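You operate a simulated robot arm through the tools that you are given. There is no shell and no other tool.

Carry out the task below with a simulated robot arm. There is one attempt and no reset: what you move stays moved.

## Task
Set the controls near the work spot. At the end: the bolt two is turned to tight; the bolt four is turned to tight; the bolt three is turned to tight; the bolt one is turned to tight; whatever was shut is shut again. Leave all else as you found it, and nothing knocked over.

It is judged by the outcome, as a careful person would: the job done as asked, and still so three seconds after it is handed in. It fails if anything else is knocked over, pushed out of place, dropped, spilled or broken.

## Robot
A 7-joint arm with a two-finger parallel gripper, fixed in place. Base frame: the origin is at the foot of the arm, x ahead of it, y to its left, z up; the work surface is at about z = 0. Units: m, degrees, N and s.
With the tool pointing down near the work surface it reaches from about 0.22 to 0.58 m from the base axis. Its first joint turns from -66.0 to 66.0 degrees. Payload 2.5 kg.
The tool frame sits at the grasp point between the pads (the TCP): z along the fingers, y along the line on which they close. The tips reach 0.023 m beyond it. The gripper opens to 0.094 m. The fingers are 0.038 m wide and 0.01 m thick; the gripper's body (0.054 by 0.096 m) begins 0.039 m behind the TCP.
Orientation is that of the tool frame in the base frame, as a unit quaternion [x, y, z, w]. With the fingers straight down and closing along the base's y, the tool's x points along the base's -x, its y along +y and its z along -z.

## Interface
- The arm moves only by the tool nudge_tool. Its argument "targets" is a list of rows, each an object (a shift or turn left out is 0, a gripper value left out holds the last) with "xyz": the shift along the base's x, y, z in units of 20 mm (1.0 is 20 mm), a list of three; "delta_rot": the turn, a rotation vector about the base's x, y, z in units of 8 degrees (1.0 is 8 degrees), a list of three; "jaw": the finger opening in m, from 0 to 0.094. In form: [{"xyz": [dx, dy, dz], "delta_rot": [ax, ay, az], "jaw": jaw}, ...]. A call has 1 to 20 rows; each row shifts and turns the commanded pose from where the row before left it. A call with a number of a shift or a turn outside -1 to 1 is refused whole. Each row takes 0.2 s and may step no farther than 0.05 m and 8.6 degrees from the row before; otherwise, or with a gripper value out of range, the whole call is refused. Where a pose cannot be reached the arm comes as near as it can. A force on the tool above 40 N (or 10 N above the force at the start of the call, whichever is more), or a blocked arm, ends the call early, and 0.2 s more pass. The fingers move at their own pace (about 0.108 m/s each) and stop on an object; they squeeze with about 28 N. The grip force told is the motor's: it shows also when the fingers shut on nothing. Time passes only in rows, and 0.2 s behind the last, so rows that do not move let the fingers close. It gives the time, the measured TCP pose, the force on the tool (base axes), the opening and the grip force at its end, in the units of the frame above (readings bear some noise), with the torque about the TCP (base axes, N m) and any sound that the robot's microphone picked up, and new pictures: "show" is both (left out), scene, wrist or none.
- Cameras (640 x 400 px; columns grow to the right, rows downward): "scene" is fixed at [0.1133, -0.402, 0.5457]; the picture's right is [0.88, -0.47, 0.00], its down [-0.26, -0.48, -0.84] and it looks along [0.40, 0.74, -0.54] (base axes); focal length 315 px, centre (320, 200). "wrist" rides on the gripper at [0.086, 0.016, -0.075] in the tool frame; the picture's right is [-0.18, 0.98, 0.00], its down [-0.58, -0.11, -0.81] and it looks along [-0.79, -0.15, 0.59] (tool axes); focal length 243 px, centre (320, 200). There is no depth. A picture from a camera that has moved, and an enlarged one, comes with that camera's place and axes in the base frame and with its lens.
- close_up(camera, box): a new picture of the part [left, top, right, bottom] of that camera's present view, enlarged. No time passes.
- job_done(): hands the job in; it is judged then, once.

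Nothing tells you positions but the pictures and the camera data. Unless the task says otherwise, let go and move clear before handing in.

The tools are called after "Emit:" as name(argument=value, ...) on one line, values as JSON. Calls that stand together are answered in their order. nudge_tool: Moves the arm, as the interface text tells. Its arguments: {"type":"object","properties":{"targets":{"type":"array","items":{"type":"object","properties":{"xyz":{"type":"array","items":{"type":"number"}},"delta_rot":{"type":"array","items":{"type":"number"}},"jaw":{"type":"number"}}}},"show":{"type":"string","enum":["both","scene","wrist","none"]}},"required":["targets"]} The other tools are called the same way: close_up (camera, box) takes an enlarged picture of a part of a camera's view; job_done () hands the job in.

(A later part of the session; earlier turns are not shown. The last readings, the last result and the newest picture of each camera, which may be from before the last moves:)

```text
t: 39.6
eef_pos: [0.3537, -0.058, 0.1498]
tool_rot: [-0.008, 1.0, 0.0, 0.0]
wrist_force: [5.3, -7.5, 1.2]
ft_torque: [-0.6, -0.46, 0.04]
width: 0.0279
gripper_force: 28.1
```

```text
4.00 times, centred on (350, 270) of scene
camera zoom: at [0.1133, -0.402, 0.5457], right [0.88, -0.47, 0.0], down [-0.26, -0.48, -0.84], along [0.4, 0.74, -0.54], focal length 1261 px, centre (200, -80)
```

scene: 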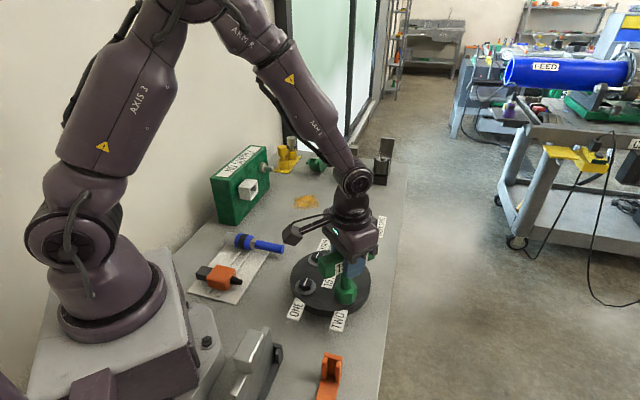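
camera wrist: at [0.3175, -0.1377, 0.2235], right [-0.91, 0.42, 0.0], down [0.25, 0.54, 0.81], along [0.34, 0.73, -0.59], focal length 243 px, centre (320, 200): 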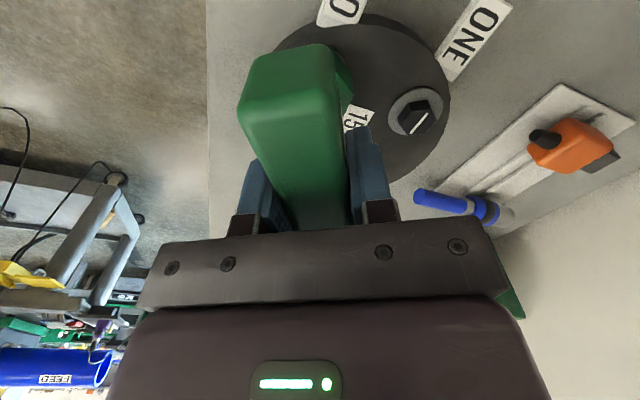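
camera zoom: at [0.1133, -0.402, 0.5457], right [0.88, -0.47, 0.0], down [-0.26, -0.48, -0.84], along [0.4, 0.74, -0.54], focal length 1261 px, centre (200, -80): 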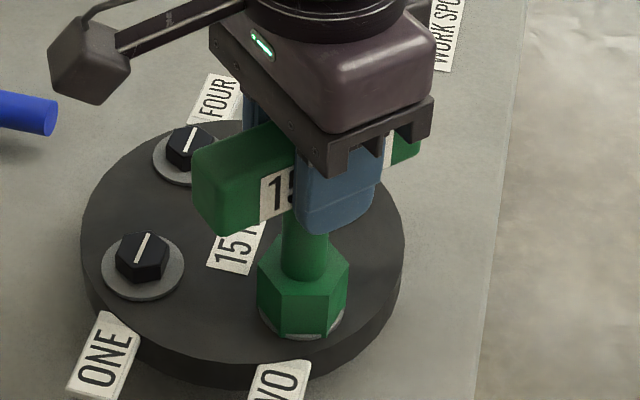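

The key turns upright with the hand. I'll trim the side load and keep turning clockwise.

Emit:
nudge_tool(targets=[{"xyz": [0.025, -0.045, 0]}, {"delta_rot": [0, 0, -0.6]}, {"delta_rot": [0, 0, -0.6]}, {"delta_rot": [0, 0, -0.6]}, {"delta_rot": [0, 0, -0.6]}, {}], show="scene")

```text
t: 41.0
eef_pos: [0.3547, -0.0571, 0.1485]
tool_rot: [0.159, 0.987, 0.001, 0.0]
wrist_force: [-1.8, -5.4, 19.0]
ft_torque: [-0.16, 0.08, -0.01]
width: 0.0278
gripper_force: 27.4
```

scene: 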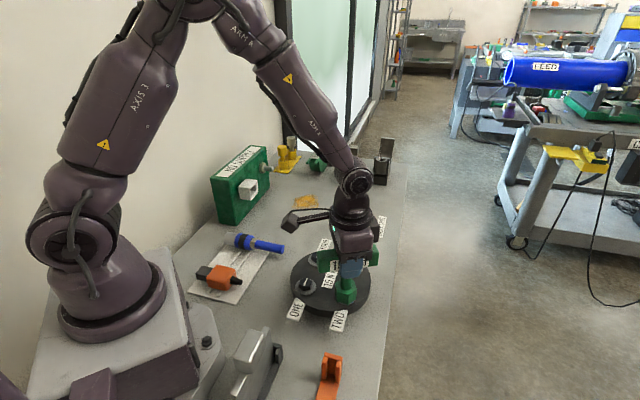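

94° turned; a vertical push of 19 N appeared. I'll look at the socket before going on.

Emit:
close_up(camera="scene", box=[320, 250, 380, 310])

Emit:
close_up(camera="wrist", box=[200, 0, 440, 240])

```text
6.67 times, centred on (350, 280) of scene
camera zoom: at [0.1133, -0.402, 0.5457], right [0.88, -0.47, 0.0], down [-0.26, -0.48, -0.84], along [0.4, 0.74, -0.54], focal length 2102 px, centre (120, -333)
```

zoom: 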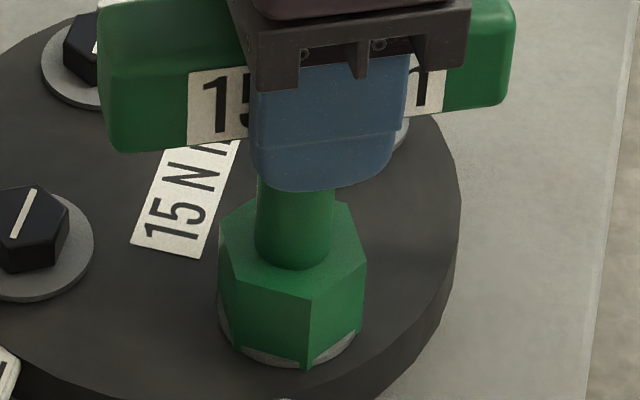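

```text
1.67 times, centred on (320, 120) of wrist
camera zoom: at [0.2788, -0.0163, 0.2234], right [0.48, 0.88, 0.0], down [0.52, -0.29, 0.81], along [0.71, -0.39, -0.59], focal length 404 px, centre (320, 333)
```

zoom: 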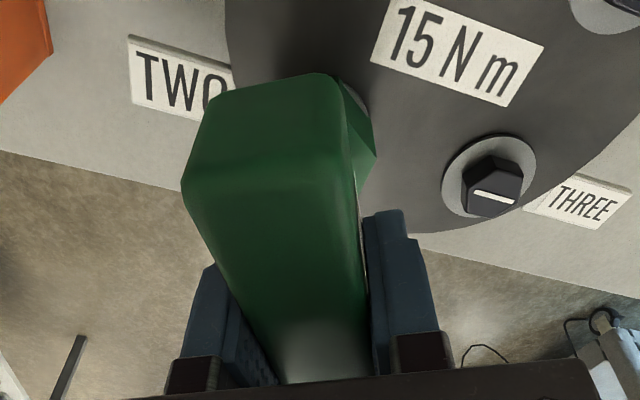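

Still well seated. I'll raise 1 mm to unload and continue turning.

Emit:
nudge_tool(targets=[{"xyz": [0, -0.02, 0.05]}, {"delta_rot": [0, 0, -0.6]}, {"delta_rot": [0, 0, -0.6]}, {"delta_rot": [0, 0, -0.6]}, {"delta_rot": [0, 0, -0.6]}, {}], show="scene")

```text
t: 42.4
eef_pos: [0.3533, -0.0569, 0.1504]
tool_rot: [0.319, 0.948, 0.001, -0.002]
wrist_force: [2.1, 3.8, -0.7]
ft_torque: [0.33, -0.17, 0.0]
width: 0.0277
gripper_force: 27.9
```

scene: 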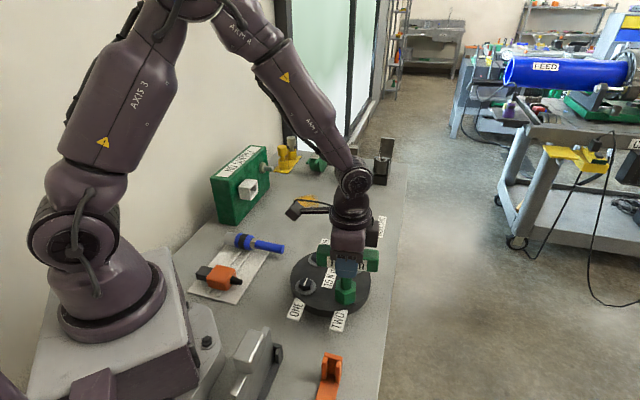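

113° with zero torque is suspicious. I'll lift the key off and look whether bolt two's mark has moved.

Emit:
nudge_tool(targets=[{"xyz": [0, 0, 0.5]}, {"xyz": [0, 0, 0.7]}, {"xyz": [0, 0, 0.8]}, {"xyz": [0, 0, 0.8]}, {}])

Emit:
close_up(camera="scene", box=[310, 230, 390, 320])

Emit:
close_up(camera="wrist", box=[200, 0, 440, 240])

```text
t: 43.6
eef_pos: [0.3537, -0.0606, 0.2068]
tool_rot: [0.32, 0.947, 0.0, 0.001]
wrist_force: [-0.4, -0.3, -2.7]
ft_torque: [0.03, 0.02, -0.02]
width: 0.0279
gripper_force: 27.9
camera wrist: at [0.2965, 0.0048, 0.2812], right [0.74, 0.67, 0.0], down [0.4, -0.44, 0.81], along [0.54, -0.6, -0.59], focal length 243 px, centre (320, 200)
```

scene: 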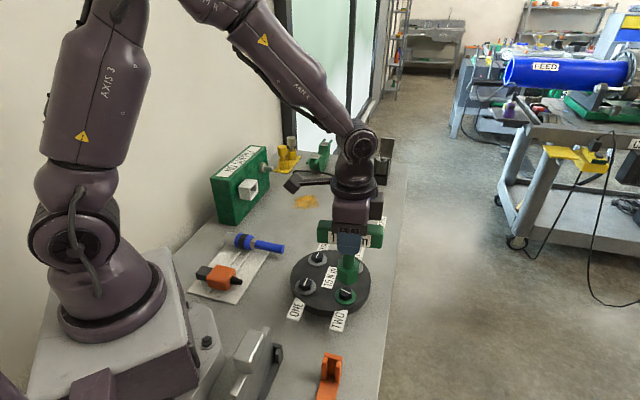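
wrist: 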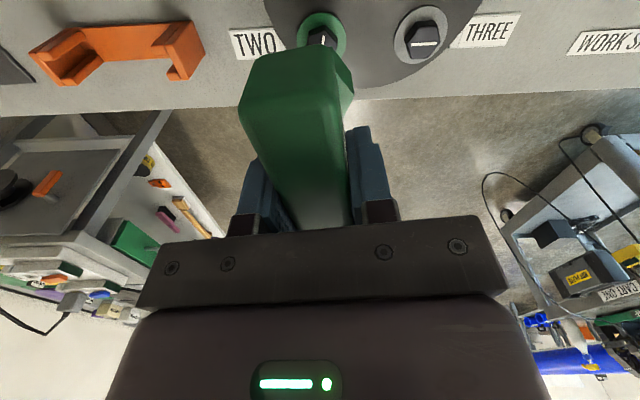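

```text
4.44 times, centred on (350, 275) of scene
camera zoom: at [0.1133, -0.402, 0.5457], right [0.88, -0.47, 0.0], down [-0.26, -0.48, -0.84], along [0.4, 0.74, -0.54], focal length 1401 px, centre (187, -133)
```

zoom: 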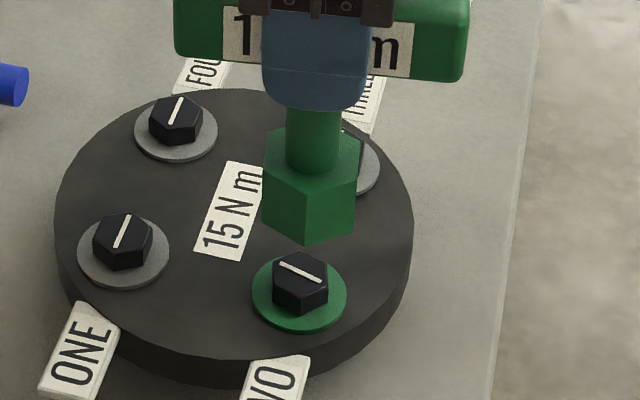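

```text
1.67 times, centred on (320, 120) of wrist
camera zoom: at [0.2965, 0.0048, 0.2812], right [0.74, 0.67, 0.0], down [0.4, -0.44, 0.81], along [0.54, -0.6, -0.59], focal length 404 px, centre (320, 333)
```

zoom: 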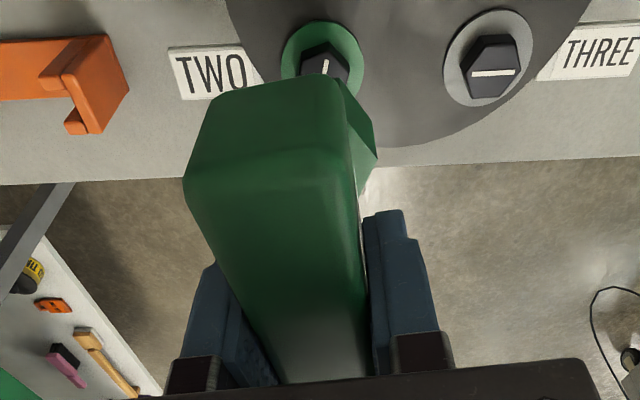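

Bolt two's washer has turned green and its mark turned about 105° clockwise – it is tight. Next is bolt four; first I'll zoom to measure the socket's place relative to the new grip.

Emit:
close_up(camera="scene", box=[325, 245, 380, 305])

Emit:
close_up(camera="wrist", box=[290, 0, 360, 70])

```text
6.67 times, centred on (352, 275) of scene
camera zoom: at [0.1133, -0.402, 0.5457], right [0.88, -0.47, 0.0], down [-0.26, -0.48, -0.84], along [0.4, 0.74, -0.54], focal length 2102 px, centre (103, -300)
```

zoom: 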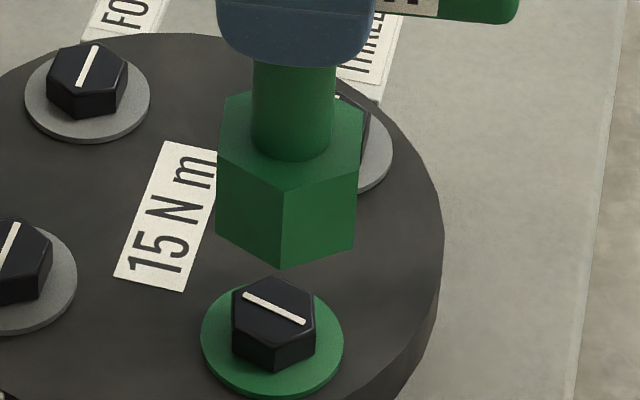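

```text
5.71 times, centred on (325, 35) of wrist
camera zoom: at [0.2965, 0.0048, 0.2812], right [0.74, 0.67, 0.0], down [0.4, -0.44, 0.81], along [0.54, -0.6, -0.59], focal length 1386 px, centre (291, 1143)
```

zoom: 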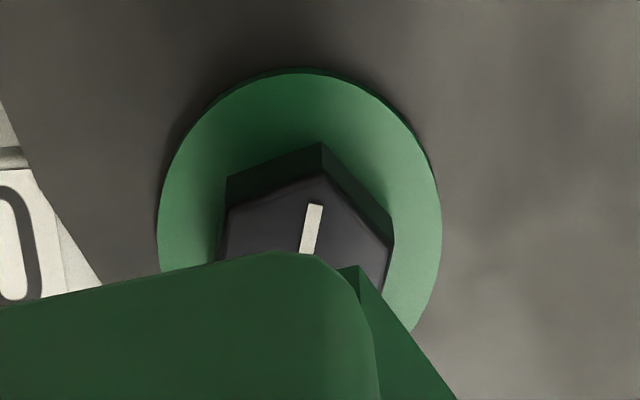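

The socket is centred under the grip within half a millimetre. I'll now swing back to yaw 75.7° and carry the key over bolt four.

Emit:
nudge_tool(targets=[{"xyz": [-0.004, 0.385, 0], "delta_rot": [0, 0, 0.9417]}, {"xyz": [-0.004, 0.385, 0], "delta_rot": [0, 0, 0.9417]}, {"xyz": [-0.004, 0.385, 0], "delta_rot": [0, 0, 0.9417]}, {"xyz": [-0.004, 0.385, 0], "delta_rot": [0, 0, 0.9417]}, {"xyz": [-0.004, 0.385, 0], "delta_rot": [0, 0, 0.9417]}, {"xyz": [-0.004, 0.385, 0], "delta_rot": [0, 0, 0.9417]}, {"xyz": [-0.004, 0.385, 0], "delta_rot": [0, 0, 0.9417]}, {"xyz": [-0.004, 0.385, 0], "delta_rot": [0, 0, 0.9417]}, {"xyz": [-0.004, 0.385, 0], "delta_rot": [0, 0, 0.9417]}, {"xyz": [-0.004, 0.385, 0], "delta_rot": [0, 0, 0.9417]}, {"xyz": [-0.004, 0.385, 0], "delta_rot": [0, 0, 0.9417]}, {"xyz": [-0.004, 0.385, 0], "delta_rot": [0, 0, 0.9417]}, {"xyz": [-0.004, 0.385, 0], "delta_rot": [0, 0, 0.9417]}, {"xyz": [-0.004, 0.385, 0], "delta_rot": [0, 0, 0.9417]}, {"xyz": [-0.004, 0.385, 0], "delta_rot": [0, 0, 0.9417]}, {}])

Emit:
close_up(camera="scene", box=[290, 220, 350, 280])

Emit:
close_up(camera="wrist", box=[270, 0, 370, 100])

```text
t: 47.0
eef_pos: [0.3534, 0.0577, 0.2067]
tool_rot: [-0.613, 0.79, 0.0, -0.001]
wrist_force: [0.6, -0.3, -3.3]
ft_torque: [-0.03, -0.01, -0.02]
width: 0.028
gripper_force: 27.9
camera wrist: at [0.3172, -0.0228, 0.281], right [-0.91, 0.42, 0.0], down [0.25, 0.54, 0.81], along [0.34, 0.73, -0.59], focal length 243 px, centre (320, 200)
```

scene: 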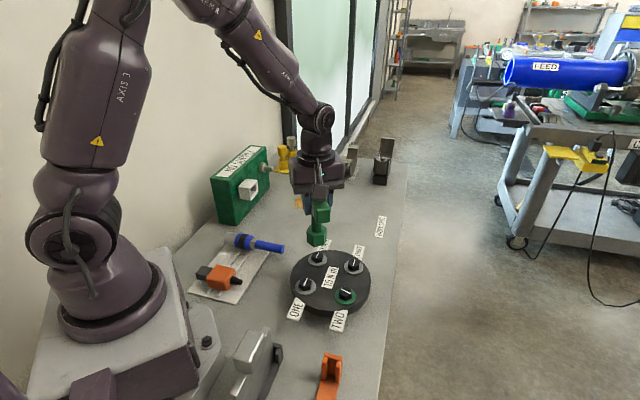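
wrist: 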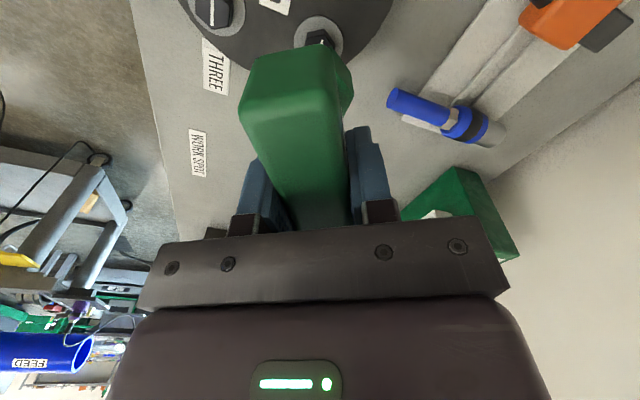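

```text
6.67 times, centred on (320, 250) of scene
camera zoom: at [0.1134, -0.402, 0.5457], right [0.88, -0.47, 0.0], down [-0.26, -0.48, -0.84], along [0.4, 0.74, -0.54], focal length 2102 px, centre (320, -133)
```

zoom: 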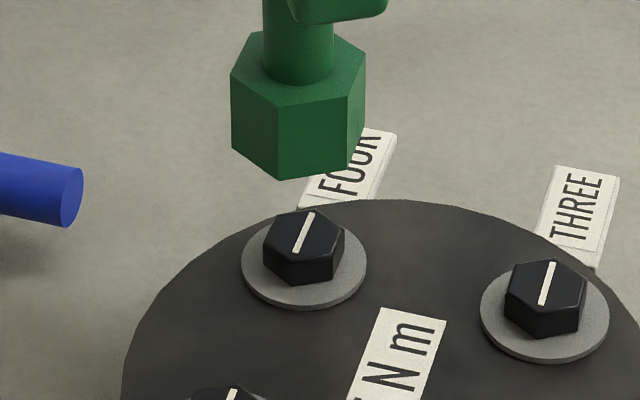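

```text
4.00 times, centred on (320, 50) of wrist
camera zoom: at [0.3172, -0.0228, 0.281], right [-0.91, 0.42, 0.0], down [0.25, 0.54, 0.81], along [0.34, 0.73, -0.59], focal length 970 px, centre (320, 800)
```

zoom: 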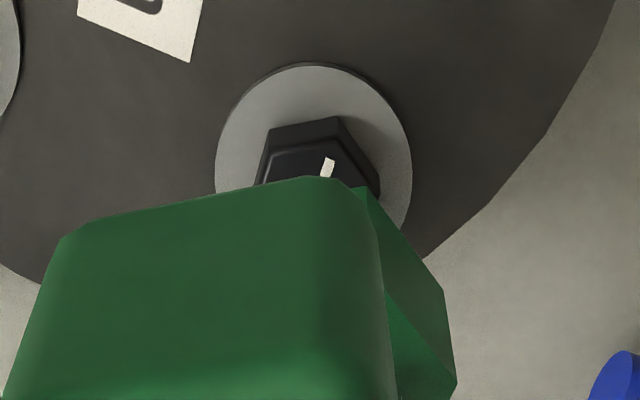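

The key is over bolt four, with roughly 1–2 mm of uncertainty. I'll trim a little and lower to just above the head, where I can compare the two closely.

Emit:
nudge_tool(targets=[{"xyz": [0.04, -0.05, -0.5]}, {"xyz": [0, 0, -0.5]}, {"xyz": [0, 0, -0.5]}, {}], show="none")

Emit:
close_up(camera="scene", box=[295, 230, 345, 280])

Emit:
close_up(camera="wrist", box=[270, 0, 370, 100])

```text
t: 48.0
eef_pos: [0.3535, 0.0562, 0.1746]
tool_rot: [-0.613, 0.79, 0.0, 0.0]
wrist_force: [0.5, -0.1, -2.2]
ft_torque: [-0.04, 0.0, -0.01]
width: 0.0278
gripper_force: 28.4
```

```text
8.00 times, centred on (320, 255) of scene
camera zoom: at [0.1134, -0.402, 0.5457], right [0.88, -0.47, 0.0], down [-0.26, -0.48, -0.84], along [0.4, 0.74, -0.54], focal length 2523 px, centre (320, -240)
```

zoom: 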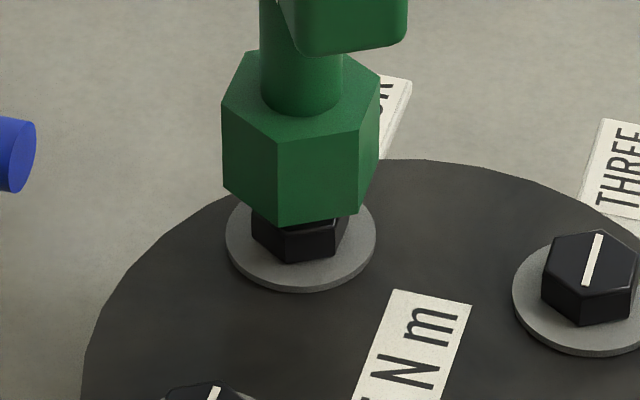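

```text
4.00 times, centred on (320, 50) of wrist
camera zoom: at [0.3182, -0.0243, 0.25], right [-0.91, 0.42, 0.0], down [0.25, 0.54, 0.81], along [0.34, 0.73, -0.59], focal length 970 px, centre (320, 800)
```

zoom: 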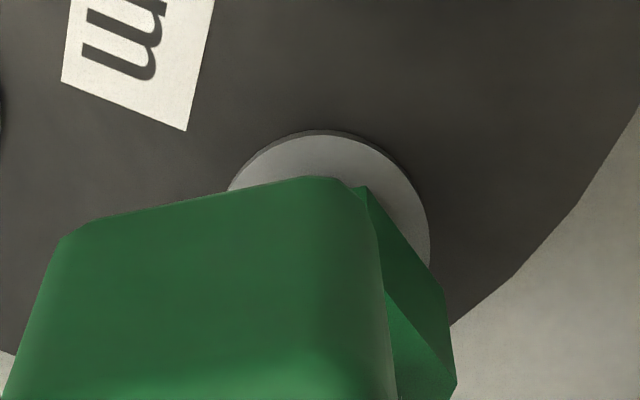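

Comparing socket and bolt directly, only about (-0.3, -0.5) mm is needed. I'll trim and lower gently over bolt four, watching force.

Emit:
nudge_tool(targets=[{"xyz": [-0.015, -0.025, -0.1]}, {"xyz": [0, 0, -0.2]}, {"xyz": [0, 0, -0.2]}, {"xyz": [0, 0, -0.15]}, {}], show="none")

Emit:
close_up(camera="scene", box=[295, 230, 345, 280])

Emit:
close_up(camera="wrist", box=[270, 0, 370, 100])

```text
t: 49.2
eef_pos: [0.354, 0.0566, 0.1628]
tool_rot: [-0.614, 0.789, 0.0, 0.0]
wrist_force: [-0.4, 0.1, -2.3]
ft_torque: [0.02, 0.0, -0.01]
width: 0.0277
gripper_force: 28.1
```

```text
8.00 times, centred on (320, 255) of scene
camera zoom: at [0.1134, -0.402, 0.5457], right [0.88, -0.47, 0.0], down [-0.26, -0.48, -0.84], along [0.4, 0.74, -0.54], focal length 2523 px, centre (320, -240)
```

zoom: 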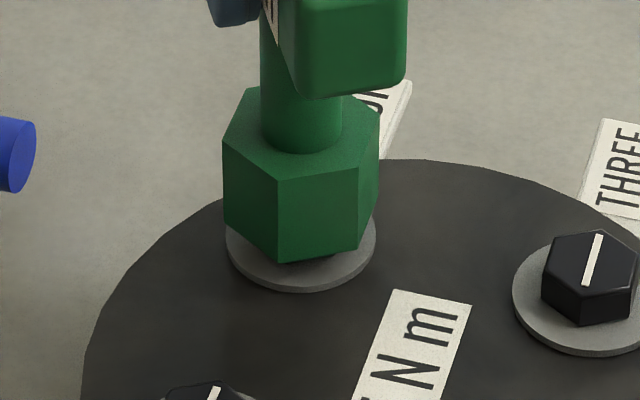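

```text
4.00 times, centred on (320, 50) of wrist
camera zoom: at [0.318, -0.0245, 0.2371], right [-0.91, 0.42, 0.0], down [0.25, 0.54, 0.81], along [0.34, 0.73, -0.59], focal length 970 px, centre (320, 800)
```

zoom: 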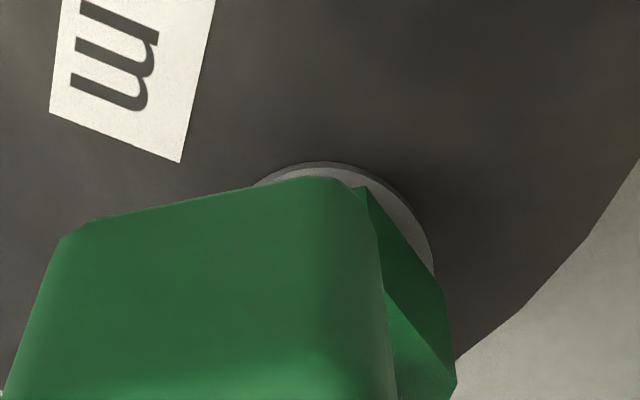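

It has slid over the head without force. I'll go down to just about the seated height used on bolt two.

Emit:
nudge_tool(targets=[{"xyz": [0, 0, -0.2]}, {"xyz": [0, 0, -0.2]}, {"xyz": [0, 0, -0.15]}, {}], show="none")

Emit:
close_up(camera="scene", box=[295, 230, 345, 280])

Emit:
close_up(camera="wrist", box=[270, 0, 370, 100])

```text
t: 50.2
eef_pos: [0.3526, 0.0556, 0.1522]
tool_rot: [-0.615, 0.789, 0.0, 0.001]
wrist_force: [3.6, 8.7, 1.1]
ft_torque: [0.8, -0.23, -0.08]
width: 0.0281
gripper_force: 28.5
```

```text
8.00 times, centred on (320, 255) of scene
camera zoom: at [0.1133, -0.402, 0.5457], right [0.88, -0.47, 0.0], down [-0.26, -0.48, -0.84], along [0.4, 0.74, -0.54], focal length 2523 px, centre (320, -240)
```

zoom: 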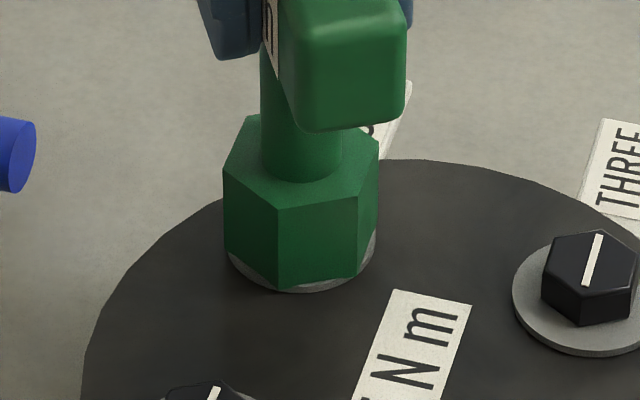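

```text
4.00 times, centred on (320, 50) of wrist
camera zoom: at [0.3179, -0.0247, 0.2264], right [-0.91, 0.42, 0.0], down [0.25, 0.54, 0.81], along [0.34, 0.73, -0.59], focal length 970 px, centre (320, 800)
```

zoom: 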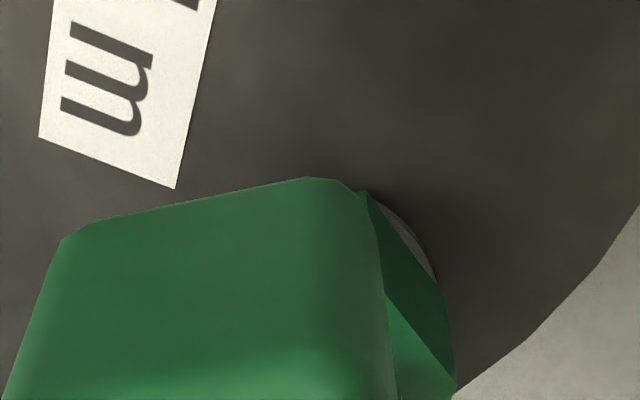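

Seated almost fully, with a sideways load asking for about (+0.4, +1.0) mm. I'll relieve that, lower slightly, and start turning.

Emit:
nudge_tool(targets=[{"xyz": [0.02, 0.05, -0.05]}, {}], show="none")

Emit:
nudge_tool(targets=[{"delta_rot": [0, 0, -0.6]}, {"delta_rot": [0, 0, -0.6]}, {"delta_rot": [0, 0, -0.6]}, {"delta_rot": [0, 0, -0.6]}, {}], show="none")

```text
t: 50.8
eef_pos: [0.3528, 0.0556, 0.1516]
tool_rot: [-0.614, 0.789, 0.0, -0.001]
wrist_force: [1.6, 2.1, -1.1]
ft_torque: [0.29, -0.09, -0.02]
width: 0.0279
gripper_force: 28.0
```

```text
t: 52.0
eef_pos: [0.3526, 0.057, 0.1507]
tool_rot: [-0.472, 0.881, 0.001, -0.001]
wrist_force: [-1.5, 1.6, -2.8]
ft_torque: [0.19, 0.12, 0.03]
width: 0.028
gripper_force: 27.6
```

Turning smoothly. Continuing clockwise.

Emit:
nudge_tool(targets=[{"delta_rot": [0, 0, -0.7]}, {"delta_rot": [0, 0, -0.7]}, {"delta_rot": [0, 0, -0.7]}, {"delta_rot": [0, 0, -0.7]}, {"delta_rot": [0, 0, -0.7]}, {}], show="none")

Emit:
close_up(camera="scene", box=[295, 220, 355, 280])

```text
t: 53.4
eef_pos: [0.3528, 0.0573, 0.1503]
tool_rot: [-0.245, 0.969, 0.001, -0.001]
wrist_force: [-3.2, 5.7, -5.5]
ft_torque: [0.48, 0.37, 0.02]
width: 0.0277
gripper_force: 28.6
```

```text
6.67 times, centred on (325, 250) of scene
camera zoom: at [0.1134, -0.402, 0.5457], right [0.88, -0.47, 0.0], down [-0.26, -0.48, -0.84], along [0.4, 0.74, -0.54], focal length 2102 px, centre (287, -133)
```

zoom: 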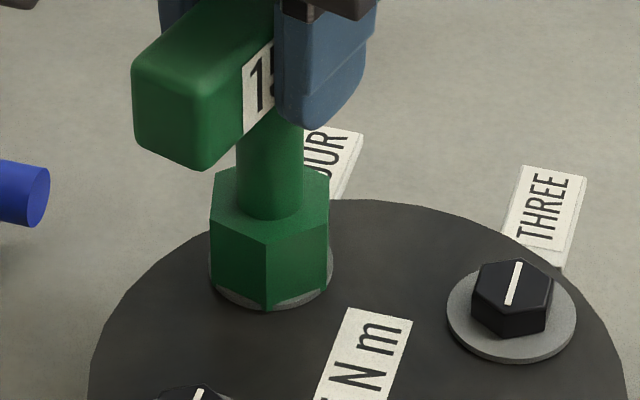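

Fine so far (47° turned). I'll trim the side load slightly and continue.

Emit:
nudge_tool(targets=[{"xyz": [-0.015, 0.03, 0]}, {"delta_rot": [0, 0, -0.7]}, {"delta_rot": [0, 0, -0.7]}, {"delta_rot": [0, 0, -0.7]}, {"delta_rot": [0, 0, -0.7]}, {"delta_rot": [0, 0, -0.7]}, {}], show="none")

Emit:
close_up(camera="scene", box=[295, 220, 355, 280])

```text
t: 55.0
eef_pos: [0.3523, 0.0575, 0.15]
tool_rot: [-0.004, 1.0, 0.001, -0.001]
wrist_force: [-8.0, 6.8, -3.2]
ft_torque: [0.59, 0.75, 0.01]
width: 0.0278
gripper_force: 27.6
```

```text
6.67 times, centred on (325, 250) of scene
camera zoom: at [0.1134, -0.402, 0.5457], right [0.88, -0.47, 0.0], down [-0.26, -0.48, -0.84], along [0.4, 0.74, -0.54], focal length 2102 px, centre (287, -133)
```

zoom: 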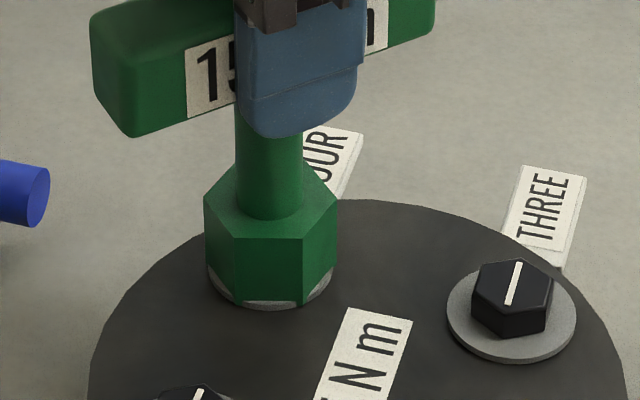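

75° turned, washer still grey. Trim and continue.

Emit:
nudge_tool(targets=[{"xyz": [-0.04, 0.035, 0]}, {"delta_rot": [0, 0, -0.6]}, {"delta_rot": [0, 0, -0.6]}, {"delta_rot": [0, 0, -0.6]}, {"delta_rot": [0, 0, -0.5]}, {}], show="none")

Emit:
close_up(camera="scene", box=[295, 220, 355, 280])

```text
t: 56.4
eef_pos: [0.3507, 0.0579, 0.1498]
tool_rot: [0.157, 0.988, 0.001, 0.001]
wrist_force: [-1.5, 3.3, -2.2]
ft_torque: [0.41, 0.12, 0.02]
width: 0.0279
gripper_force: 27.6
```

```text
6.67 times, centred on (325, 250) of scene
camera zoom: at [0.1133, -0.402, 0.5457], right [0.88, -0.47, 0.0], down [-0.26, -0.48, -0.84], along [0.4, 0.74, -0.54], focal length 2102 px, centre (287, -133)
```

zoom: 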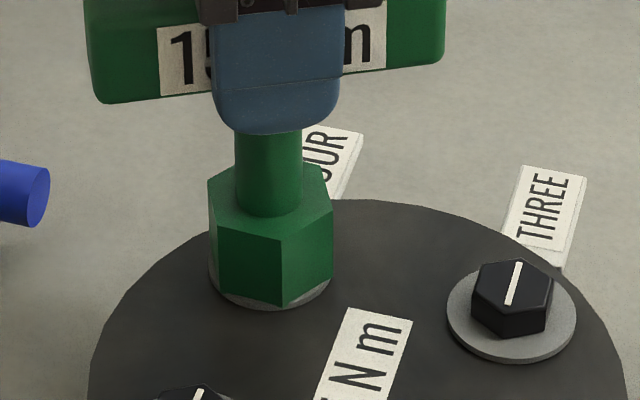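

94° turned, still grey as with bolt two at this point. Smaller steps now, checking the washer's colour.

Emit:
nudge_tool(targets=[{"xyz": [-0.005, 0.01, 0], "delta_rot": [0, 0, -0.4]}, {"delta_rot": [0, 0, -0.4]}, {"delta_rot": [0, 0, -0.4]}, {}], show="none")

Emit:
close_up(camera="scene", box=[295, 220, 355, 280])

```text
t: 57.4
eef_pos: [0.3527, 0.0586, 0.1494]
tool_rot: [0.239, 0.971, 0.0, 0.002]
wrist_force: [4.8, 2.1, -5.2]
ft_torque: [0.14, -0.36, 0.02]
width: 0.0277
gripper_force: 28.7
```

```text
6.67 times, centred on (325, 250) of scene
camera zoom: at [0.1134, -0.402, 0.5457], right [0.88, -0.47, 0.0], down [-0.26, -0.48, -0.84], along [0.4, 0.74, -0.54], focal length 2102 px, centre (287, -133)
```

zoom: 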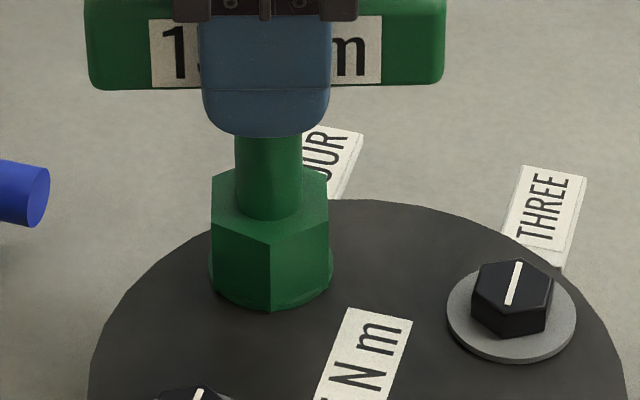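

The washer under the key has turned green. I'll add a few degrees for margin, then lift off and look.

Emit:
nudge_tool(targets=[{"xyz": [0.01, 0, 0], "delta_rot": [0, 0, -0.5]}, {}, {"xyz": [0, 0, 0.4]}, {"xyz": [0, 0, 0.7]}, {"xyz": [0, 0, 0.8]}, {"xyz": [0, 0, 0.8]}, {}])

Emit:
close_up(camera="scene", box=[285, 220, 385, 310])

Emit:
close_up(camera="scene", box=[290, 220, 350, 280])

```text
t: 59.0
eef_pos: [0.3526, 0.0583, 0.2046]
tool_rot: [0.272, 0.962, 0.0, 0.0]
wrist_force: [0.6, -1.0, -2.3]
ft_torque: [0.0, 0.01, 0.0]
width: 0.0281
gripper_force: 28.1
camera wrist: at [0.2888, 0.1166, 0.2794], right [0.67, 0.74, 0.0], down [0.44, -0.4, 0.81], along [0.6, -0.54, -0.59], focal length 243 px, centre (320, 200)
```

scene: 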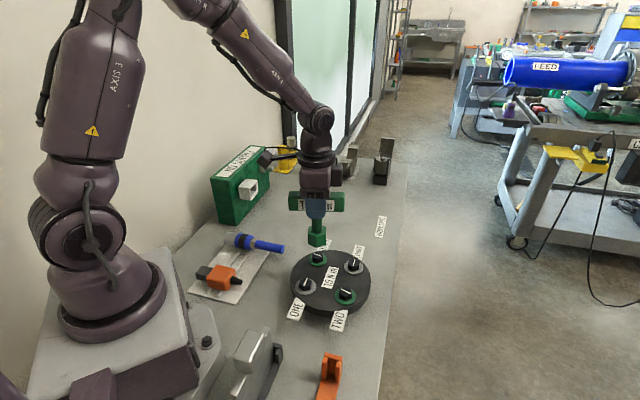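
wrist: 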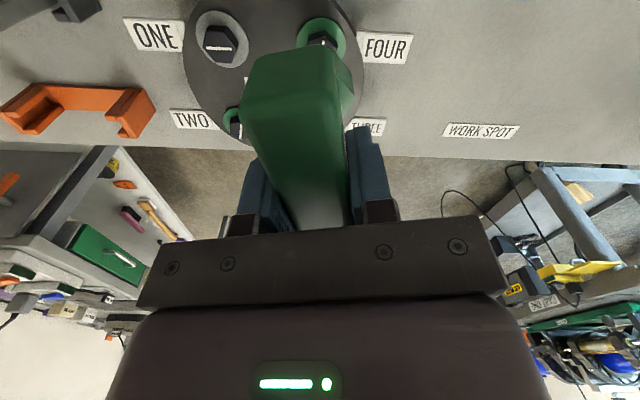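

```text
4.44 times, centred on (335, 265) of scene
camera zoom: at [0.1133, -0.402, 0.5457], right [0.88, -0.47, 0.0], down [-0.26, -0.48, -0.84], along [0.4, 0.74, -0.54], focal length 1401 px, centre (253, -89)
```

zoom: 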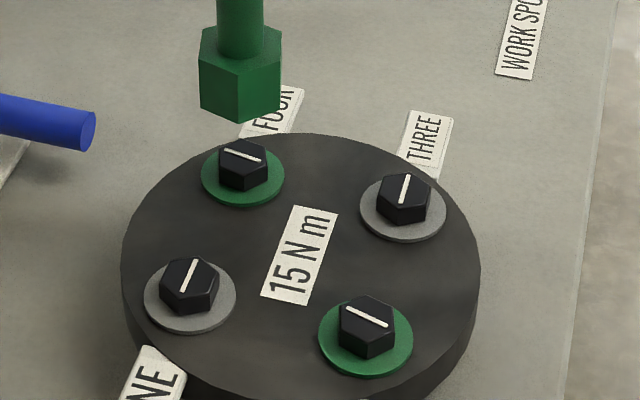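

```text
6.67 times, centred on (320, 250) of scene
camera zoom: at [0.1133, -0.402, 0.5457], right [0.88, -0.47, 0.0], down [-0.26, -0.48, -0.84], along [0.4, 0.74, -0.54], focal length 2102 px, centre (320, -133)
```

zoom: 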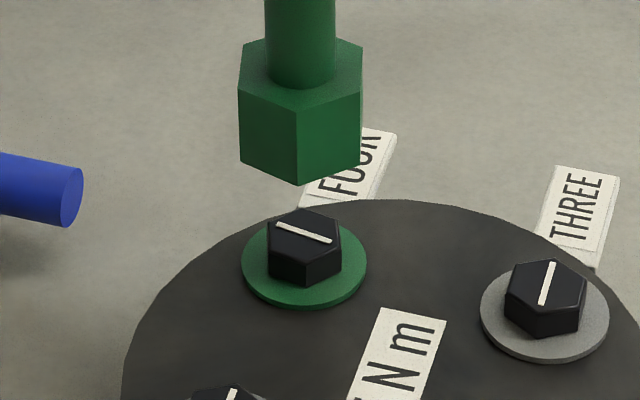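

Bolts two and four are both green. Next is bolt three at about (0.412,-0.001); I'll carry the key there while turning back to yaw 75.7°.

Emit:
nudge_tool(targets=[{"xyz": [0.1937, -0.202, 0], "delta_rot": [0, 0, 0.894]}, {"xyz": [0.1937, -0.202, 0], "delta_rot": [0, 0, 0.894]}, {"xyz": [0.1937, -0.202, 0], "delta_rot": [0, 0, 0.894]}, {"xyz": [0.1937, -0.202, 0], "delta_rot": [0, 0, 0.894]}, {"xyz": [0.1937, -0.202, 0], "delta_rot": [0, 0, 0.894]}, {"xyz": [0.1937, -0.202, 0], "delta_rot": [0, 0, 0.894]}, {"xyz": [0.1937, -0.202, 0], "delta_rot": [0, 0, 0.894]}, {"xyz": [0.1937, -0.202, 0], "delta_rot": [0, 0, 0.894]}, {"xyz": [0.1937, -0.202, 0], "delta_rot": [0, 0, 0.894]}, {"xyz": [0.1937, -0.202, 0], "delta_rot": [0, 0, 0.894]}, {"xyz": [0.1937, -0.202, 0], "delta_rot": [0, 0, 0.894]}, {"xyz": [0.1937, -0.202, 0], "delta_rot": [0, 0, 0.894]}, {"xyz": [0.1937, -0.202, 0], "delta_rot": [0, 0, 0.894]}, {"xyz": [0.1937, -0.202, 0], "delta_rot": [0, 0, 0.894]}, {"xyz": [0.1937, -0.202, 0], "delta_rot": [0, 0, 0.894]}, {"xyz": [0, 0, -0.5]}, {"xyz": [0, 0, -0.5]}, {"xyz": [0, 0, -0.4]}, {}])

Emit:
close_up(camera="scene", box=[330, 240, 380, 290])

Emit:
close_up(camera="wrist", box=[270, 0, 370, 100])

```text
t: 63.0
eef_pos: [0.4086, -0.0017, 0.1768]
tool_rot: [-0.614, 0.789, 0.0, 0.0]
wrist_force: [-0.5, -0.3, -1.7]
ft_torque: [0.0, 0.0, -0.01]
width: 0.0277
gripper_force: 27.8
camera wrist: at [0.3746, -0.0818, 0.2518], right [-0.91, 0.42, 0.0], down [0.25, 0.54, 0.81], along [0.34, 0.73, -0.59], focal length 243 px, centre (320, 200)
```

scene: 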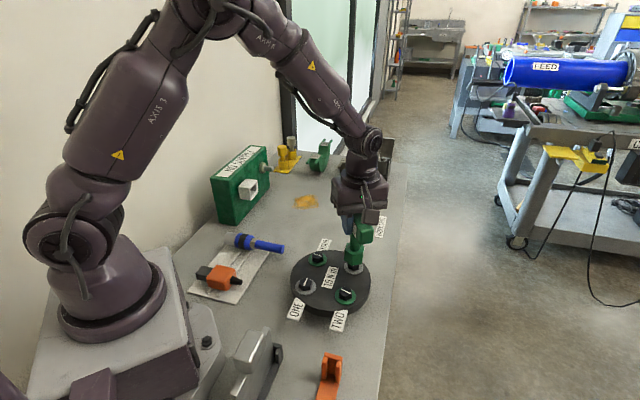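
wrist: 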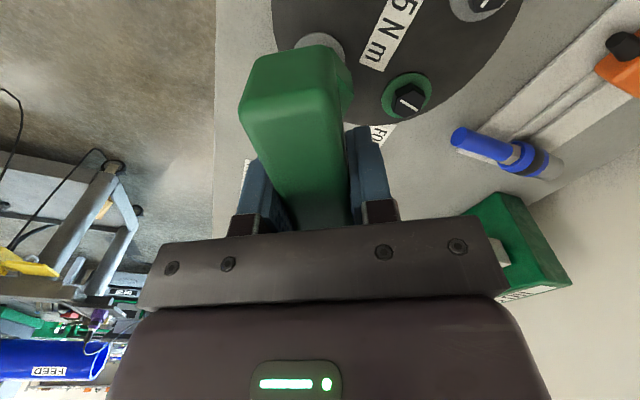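

```text
8.00 times, centred on (355, 265) of scene
camera zoom: at [0.1134, -0.402, 0.5457], right [0.88, -0.47, 0.0], down [-0.26, -0.48, -0.84], along [0.4, 0.74, -0.54], focal length 2523 px, centre (40, -320)
```

zoom: 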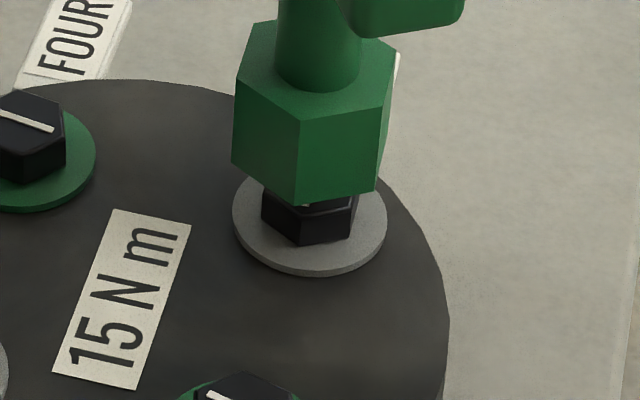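

```text
4.00 times, centred on (320, 50) of wrist
camera zoom: at [0.3746, -0.0818, 0.2518], right [-0.91, 0.42, 0.0], down [0.25, 0.54, 0.81], along [0.34, 0.73, -0.59], focal length 970 px, centre (320, 800)
```

zoom: 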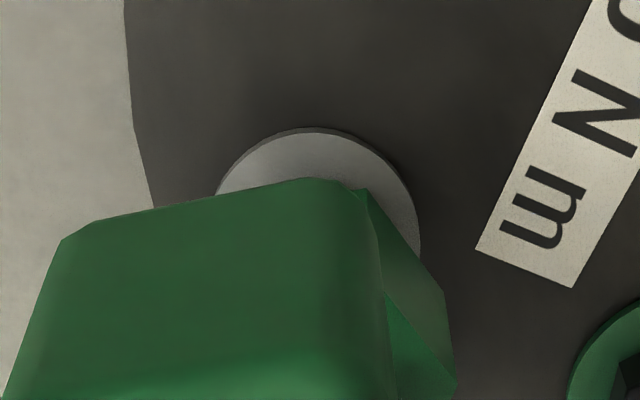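

The socket hangs just above bolt three; both views suggest about +1.3 mm in x. I'll trim and lower, watching force.

Emit:
nudge_tool(targets=[{"xyz": [0.065, -0.015, -0.1]}, {"xyz": [0, 0, -0.2]}, {"xyz": [0, 0, -0.2]}, {"xyz": [0, 0, -0.15]}, {}], show="none")

Emit:
close_up(camera="scene", box=[330, 240, 380, 290])

Emit:
close_up(camera="wrist", box=[270, 0, 370, 100])

```text
t: 64.2
eef_pos: [0.4116, -0.002, 0.1624]
tool_rot: [-0.615, 0.789, 0.001, 0.0]
wrist_force: [0.2, 0.1, -3.0]
ft_torque: [0.01, -0.02, 0.0]
width: 0.0279
gripper_force: 28.1
```

```text
8.00 times, centred on (355, 265) of scene
camera zoom: at [0.1134, -0.402, 0.5457], right [0.88, -0.47, 0.0], down [-0.26, -0.48, -0.84], along [0.4, 0.74, -0.54], focal length 2523 px, centre (40, -320)
```

zoom: 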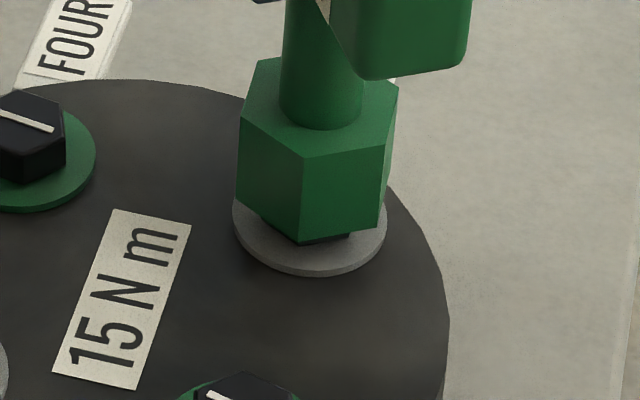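

```text
4.00 times, centred on (320, 50) of wrist
camera zoom: at [0.3763, -0.0822, 0.2384], right [-0.91, 0.42, 0.0], down [0.25, 0.54, 0.81], along [0.34, 0.73, -0.59], focal length 970 px, centre (320, 800)
```

zoom: 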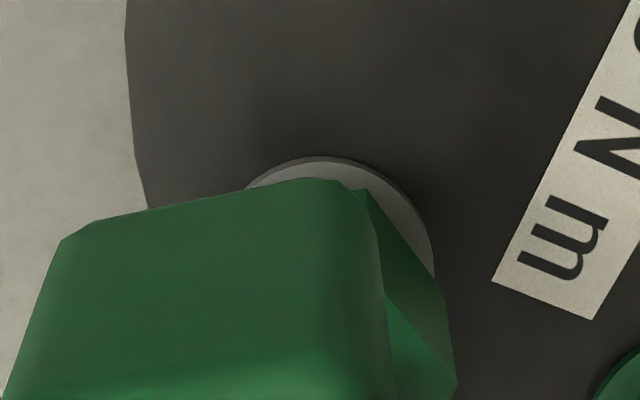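

Still no contact force; it is slipping over the head. Lowering to the seat.

Emit:
nudge_tool(targets=[{"xyz": [0, 0, -0.2]}, {"xyz": [0, 0, -0.2]}, {"xyz": [0, 0, -0.15]}, {"xyz": [0, 0, -0.08]}, {}], show="none")

Emit:
close_up(camera="scene", box=[330, 240, 380, 290])

Emit:
close_up(camera="wrist", box=[270, 0, 370, 100])

```text
t: 65.4
eef_pos: [0.4123, -0.0015, 0.1512]
tool_rot: [-0.614, 0.789, 0.0, 0.0]
wrist_force: [0.0, 2.7, -2.4]
ft_torque: [0.22, -0.05, -0.01]
width: 0.0278
gripper_force: 28.1
```

```text
8.00 times, centred on (355, 265) of scene
camera zoom: at [0.1134, -0.402, 0.5457], right [0.88, -0.47, 0.0], down [-0.26, -0.48, -0.84], along [0.4, 0.74, -0.54], focal length 2523 px, centre (40, -320)
```

zoom: 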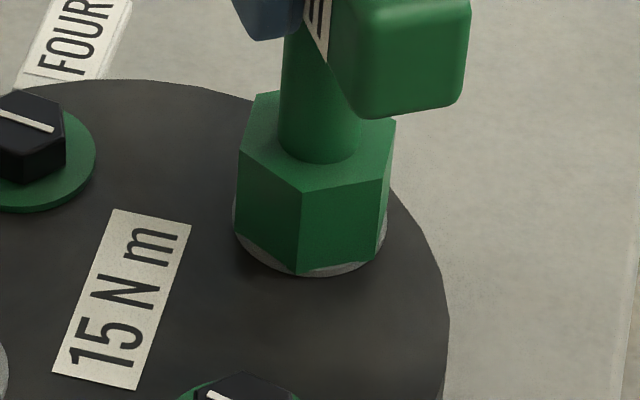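

```text
4.00 times, centred on (320, 50) of wrist
camera zoom: at [0.3766, -0.0824, 0.2263], right [-0.91, 0.42, 0.0], down [0.25, 0.54, 0.81], along [0.34, 0.73, -0.59], focal length 970 px, centre (320, 800)
```

zoom: 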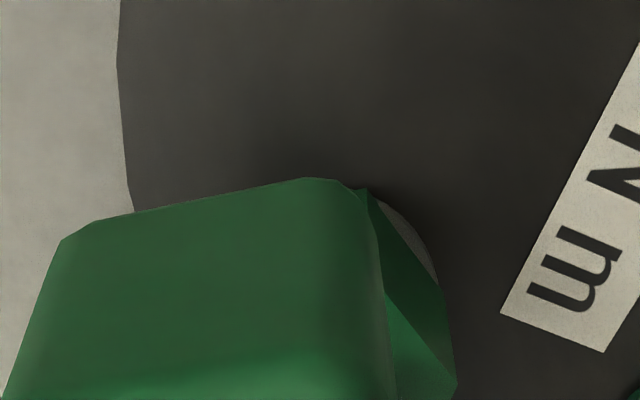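

Seated on bolt three with little load. I'll turn clockwise, letting the hand follow the small grip eccentricity.

Emit:
nudge_tool(targets=[{"xyz": [-0.006, 0.02, 0], "delta_rot": [0, 0, -0.7]}, {"xyz": [-0.006, 0.003, 0], "delta_rot": [0, 0, -0.7]}, {"xyz": [-0.006, 0.003, 0], "delta_rot": [0, 0, -0.7]}, {"xyz": [-0.006, 0.003, 0], "delta_rot": [0, 0, -0.7]}, {"xyz": [-0.006, 0.003, 0], "delta_rot": [0, 0, -0.7]}, {"xyz": [-0.004, 0.006, 0], "delta_rot": [0, 0, -0.7]}, {"xyz": [-0.004, 0.006, 0], "delta_rot": [0, 0, -0.7]}, {"xyz": [-0.004, 0.006, 0], "delta_rot": [0, 0, -0.7]}, {}], show="none")

Emit:
close_up(camera="scene", box=[325, 230, 385, 290])

```text
t: 67.4
eef_pos: [0.4116, -0.0007, 0.1501]
tool_rot: [-0.266, 0.964, 0.0, -0.001]
wrist_force: [-1.6, 4.8, -4.3]
ft_torque: [0.41, 0.19, 0.03]
width: 0.0279
gripper_force: 27.9
```

```text
6.67 times, centred on (355, 260) of scene
camera zoom: at [0.1134, -0.402, 0.5457], right [0.88, -0.47, 0.0], down [-0.26, -0.48, -0.84], along [0.4, 0.74, -0.54], focal length 2102 px, centre (87, -200)
```

zoom: 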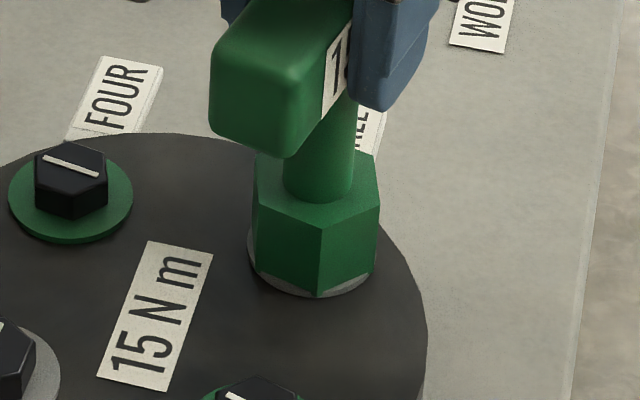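

45° turned on bolt three, loads small. Continuing.

Emit:
nudge_tool(targets=[{"xyz": [-0.006, 0.025, 0], "delta_rot": [0, 0, -0.7]}, {"xyz": [-0.004, 0.006, 0], "delta_rot": [0, 0, -0.7]}, {"xyz": [-0.001, 0.007, 0], "delta_rot": [0, 0, -0.7]}, {"xyz": [-0.001, 0.007, 0], "delta_rot": [0, 0, -0.7]}, {"xyz": [-0.001, 0.007, 0], "delta_rot": [0, 0, -0.7]}, {"xyz": [-0.001, 0.007, 0], "delta_rot": [0, 0, -0.7]}, {"xyz": [0, 0.007, 0], "delta_rot": [0, 0, -0.7]}, {"xyz": [0, 0.007, 0], "delta_rot": [0, 0, -0.7]}, {}], show="none")

Emit:
close_up(camera="scene", box=[325, 230, 385, 290])

```text
t: 69.4
eef_pos: [0.4103, 0.0002, 0.1516]
tool_rot: [0.122, 0.992, 0.0, 0.0]
wrist_force: [-4.2, 1.8, -2.1]
ft_torque: [0.14, 0.41, -0.02]
width: 0.0277
gripper_force: 27.6
```

```text
6.67 times, centred on (355, 260) of scene
camera zoom: at [0.1134, -0.402, 0.5457], right [0.88, -0.47, 0.0], down [-0.26, -0.48, -0.84], along [0.4, 0.74, -0.54], focal length 2102 px, centre (87, -200)
```

zoom: 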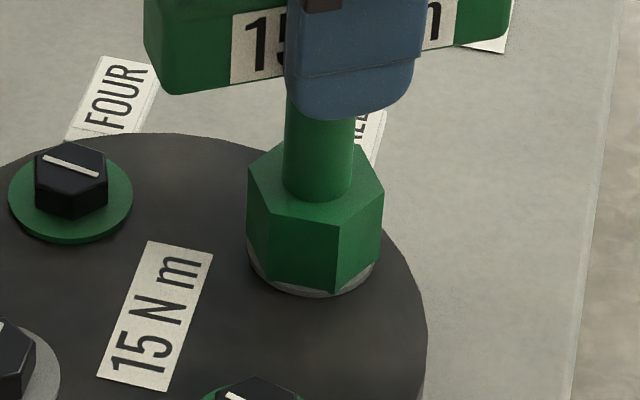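

90° turned; a little more to go.

Emit:
nudge_tool(targets=[{"xyz": [-0.015, 0.01, 0], "delta_rot": [0, 0, -0.5]}, {"xyz": [0, 0.005, 0], "delta_rot": [0, 0, -0.5]}, {"xyz": [0, 0.005, 0], "delta_rot": [0, 0, -0.5]}, {"xyz": [0, 0.005, 0], "delta_rot": [0, 0, -0.5]}, {}], show="none")

Emit:
close_up(camera="scene", box=[325, 230, 385, 290])

```text
t: 70.6
eef_pos: [0.411, 0.0001, 0.1511]
tool_rot: [0.259, 0.966, 0.0, 0.0]
wrist_force: [-3.5, -1.7, 1.2]
ft_torque: [-0.03, 0.44, 0.03]
width: 0.0277
gripper_force: 27.7
```

```text
6.67 times, centred on (355, 260) of scene
camera zoom: at [0.1133, -0.402, 0.5457], right [0.88, -0.47, 0.0], down [-0.26, -0.48, -0.84], along [0.4, 0.74, -0.54], focal length 2102 px, centre (87, -200)
```

zoom: 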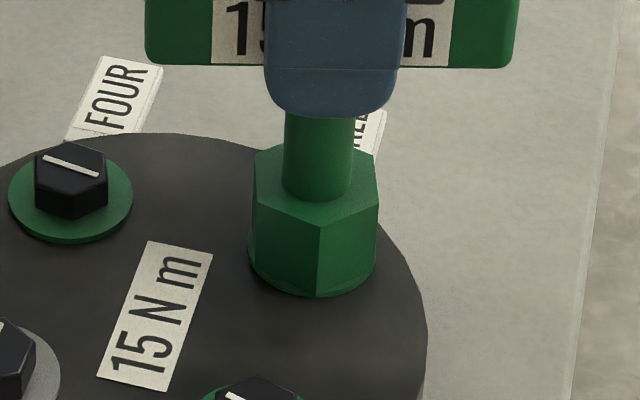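

Bolt three's washer is green too. A couple of degrees more for margin, then lift.

Emit:
nudge_tool(targets=[{"xyz": [-0.005, 0, 0], "delta_rot": [0, 0, -0.3]}, {}, {"xyz": [0, 0, 0.4]}, {"xyz": [0, 0, 0.7]}, {"xyz": [0, 0, 0.8]}, {"xyz": [0, 0, 0.8]}, {}])

Emit:
close_up(camera="scene", box=[285, 220, 385, 310])

```text
t: 72.2
eef_pos: [0.4097, -0.0007, 0.2064]
tool_rot: [0.278, 0.961, -0.001, 0.0]
wrist_force: [0.2, 0.2, -2.3]
ft_torque: [0.02, 0.02, -0.04]
width: 0.0279
gripper_force: 28.1
camera wrist: at [0.3472, 0.0595, 0.2804], right [0.68, 0.73, 0.0], down [0.43, -0.4, 0.81], along [0.59, -0.55, -0.59], focal length 243 px, centre (320, 200)
```

scene: 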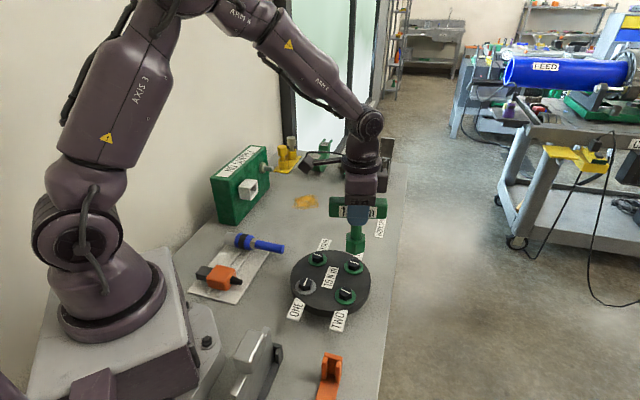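
wrist: 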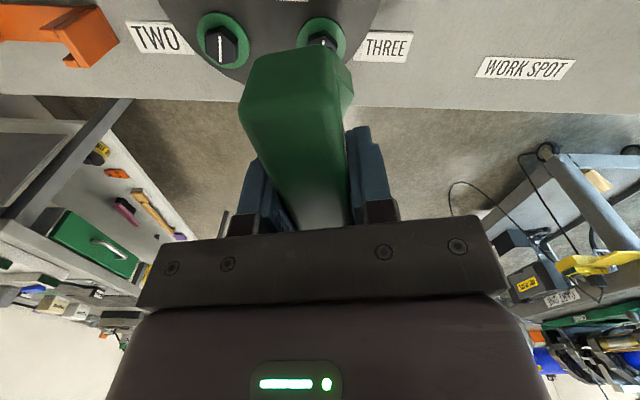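

```text
4.44 times, centred on (335, 265) of scene
camera zoom: at [0.1134, -0.402, 0.5457], right [0.88, -0.47, 0.0], down [-0.26, -0.48, -0.84], along [0.4, 0.74, -0.54], focal length 1401 px, centre (253, -89)
```

zoom: 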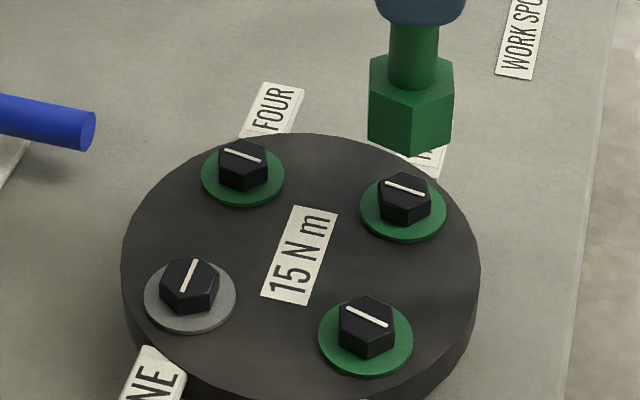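

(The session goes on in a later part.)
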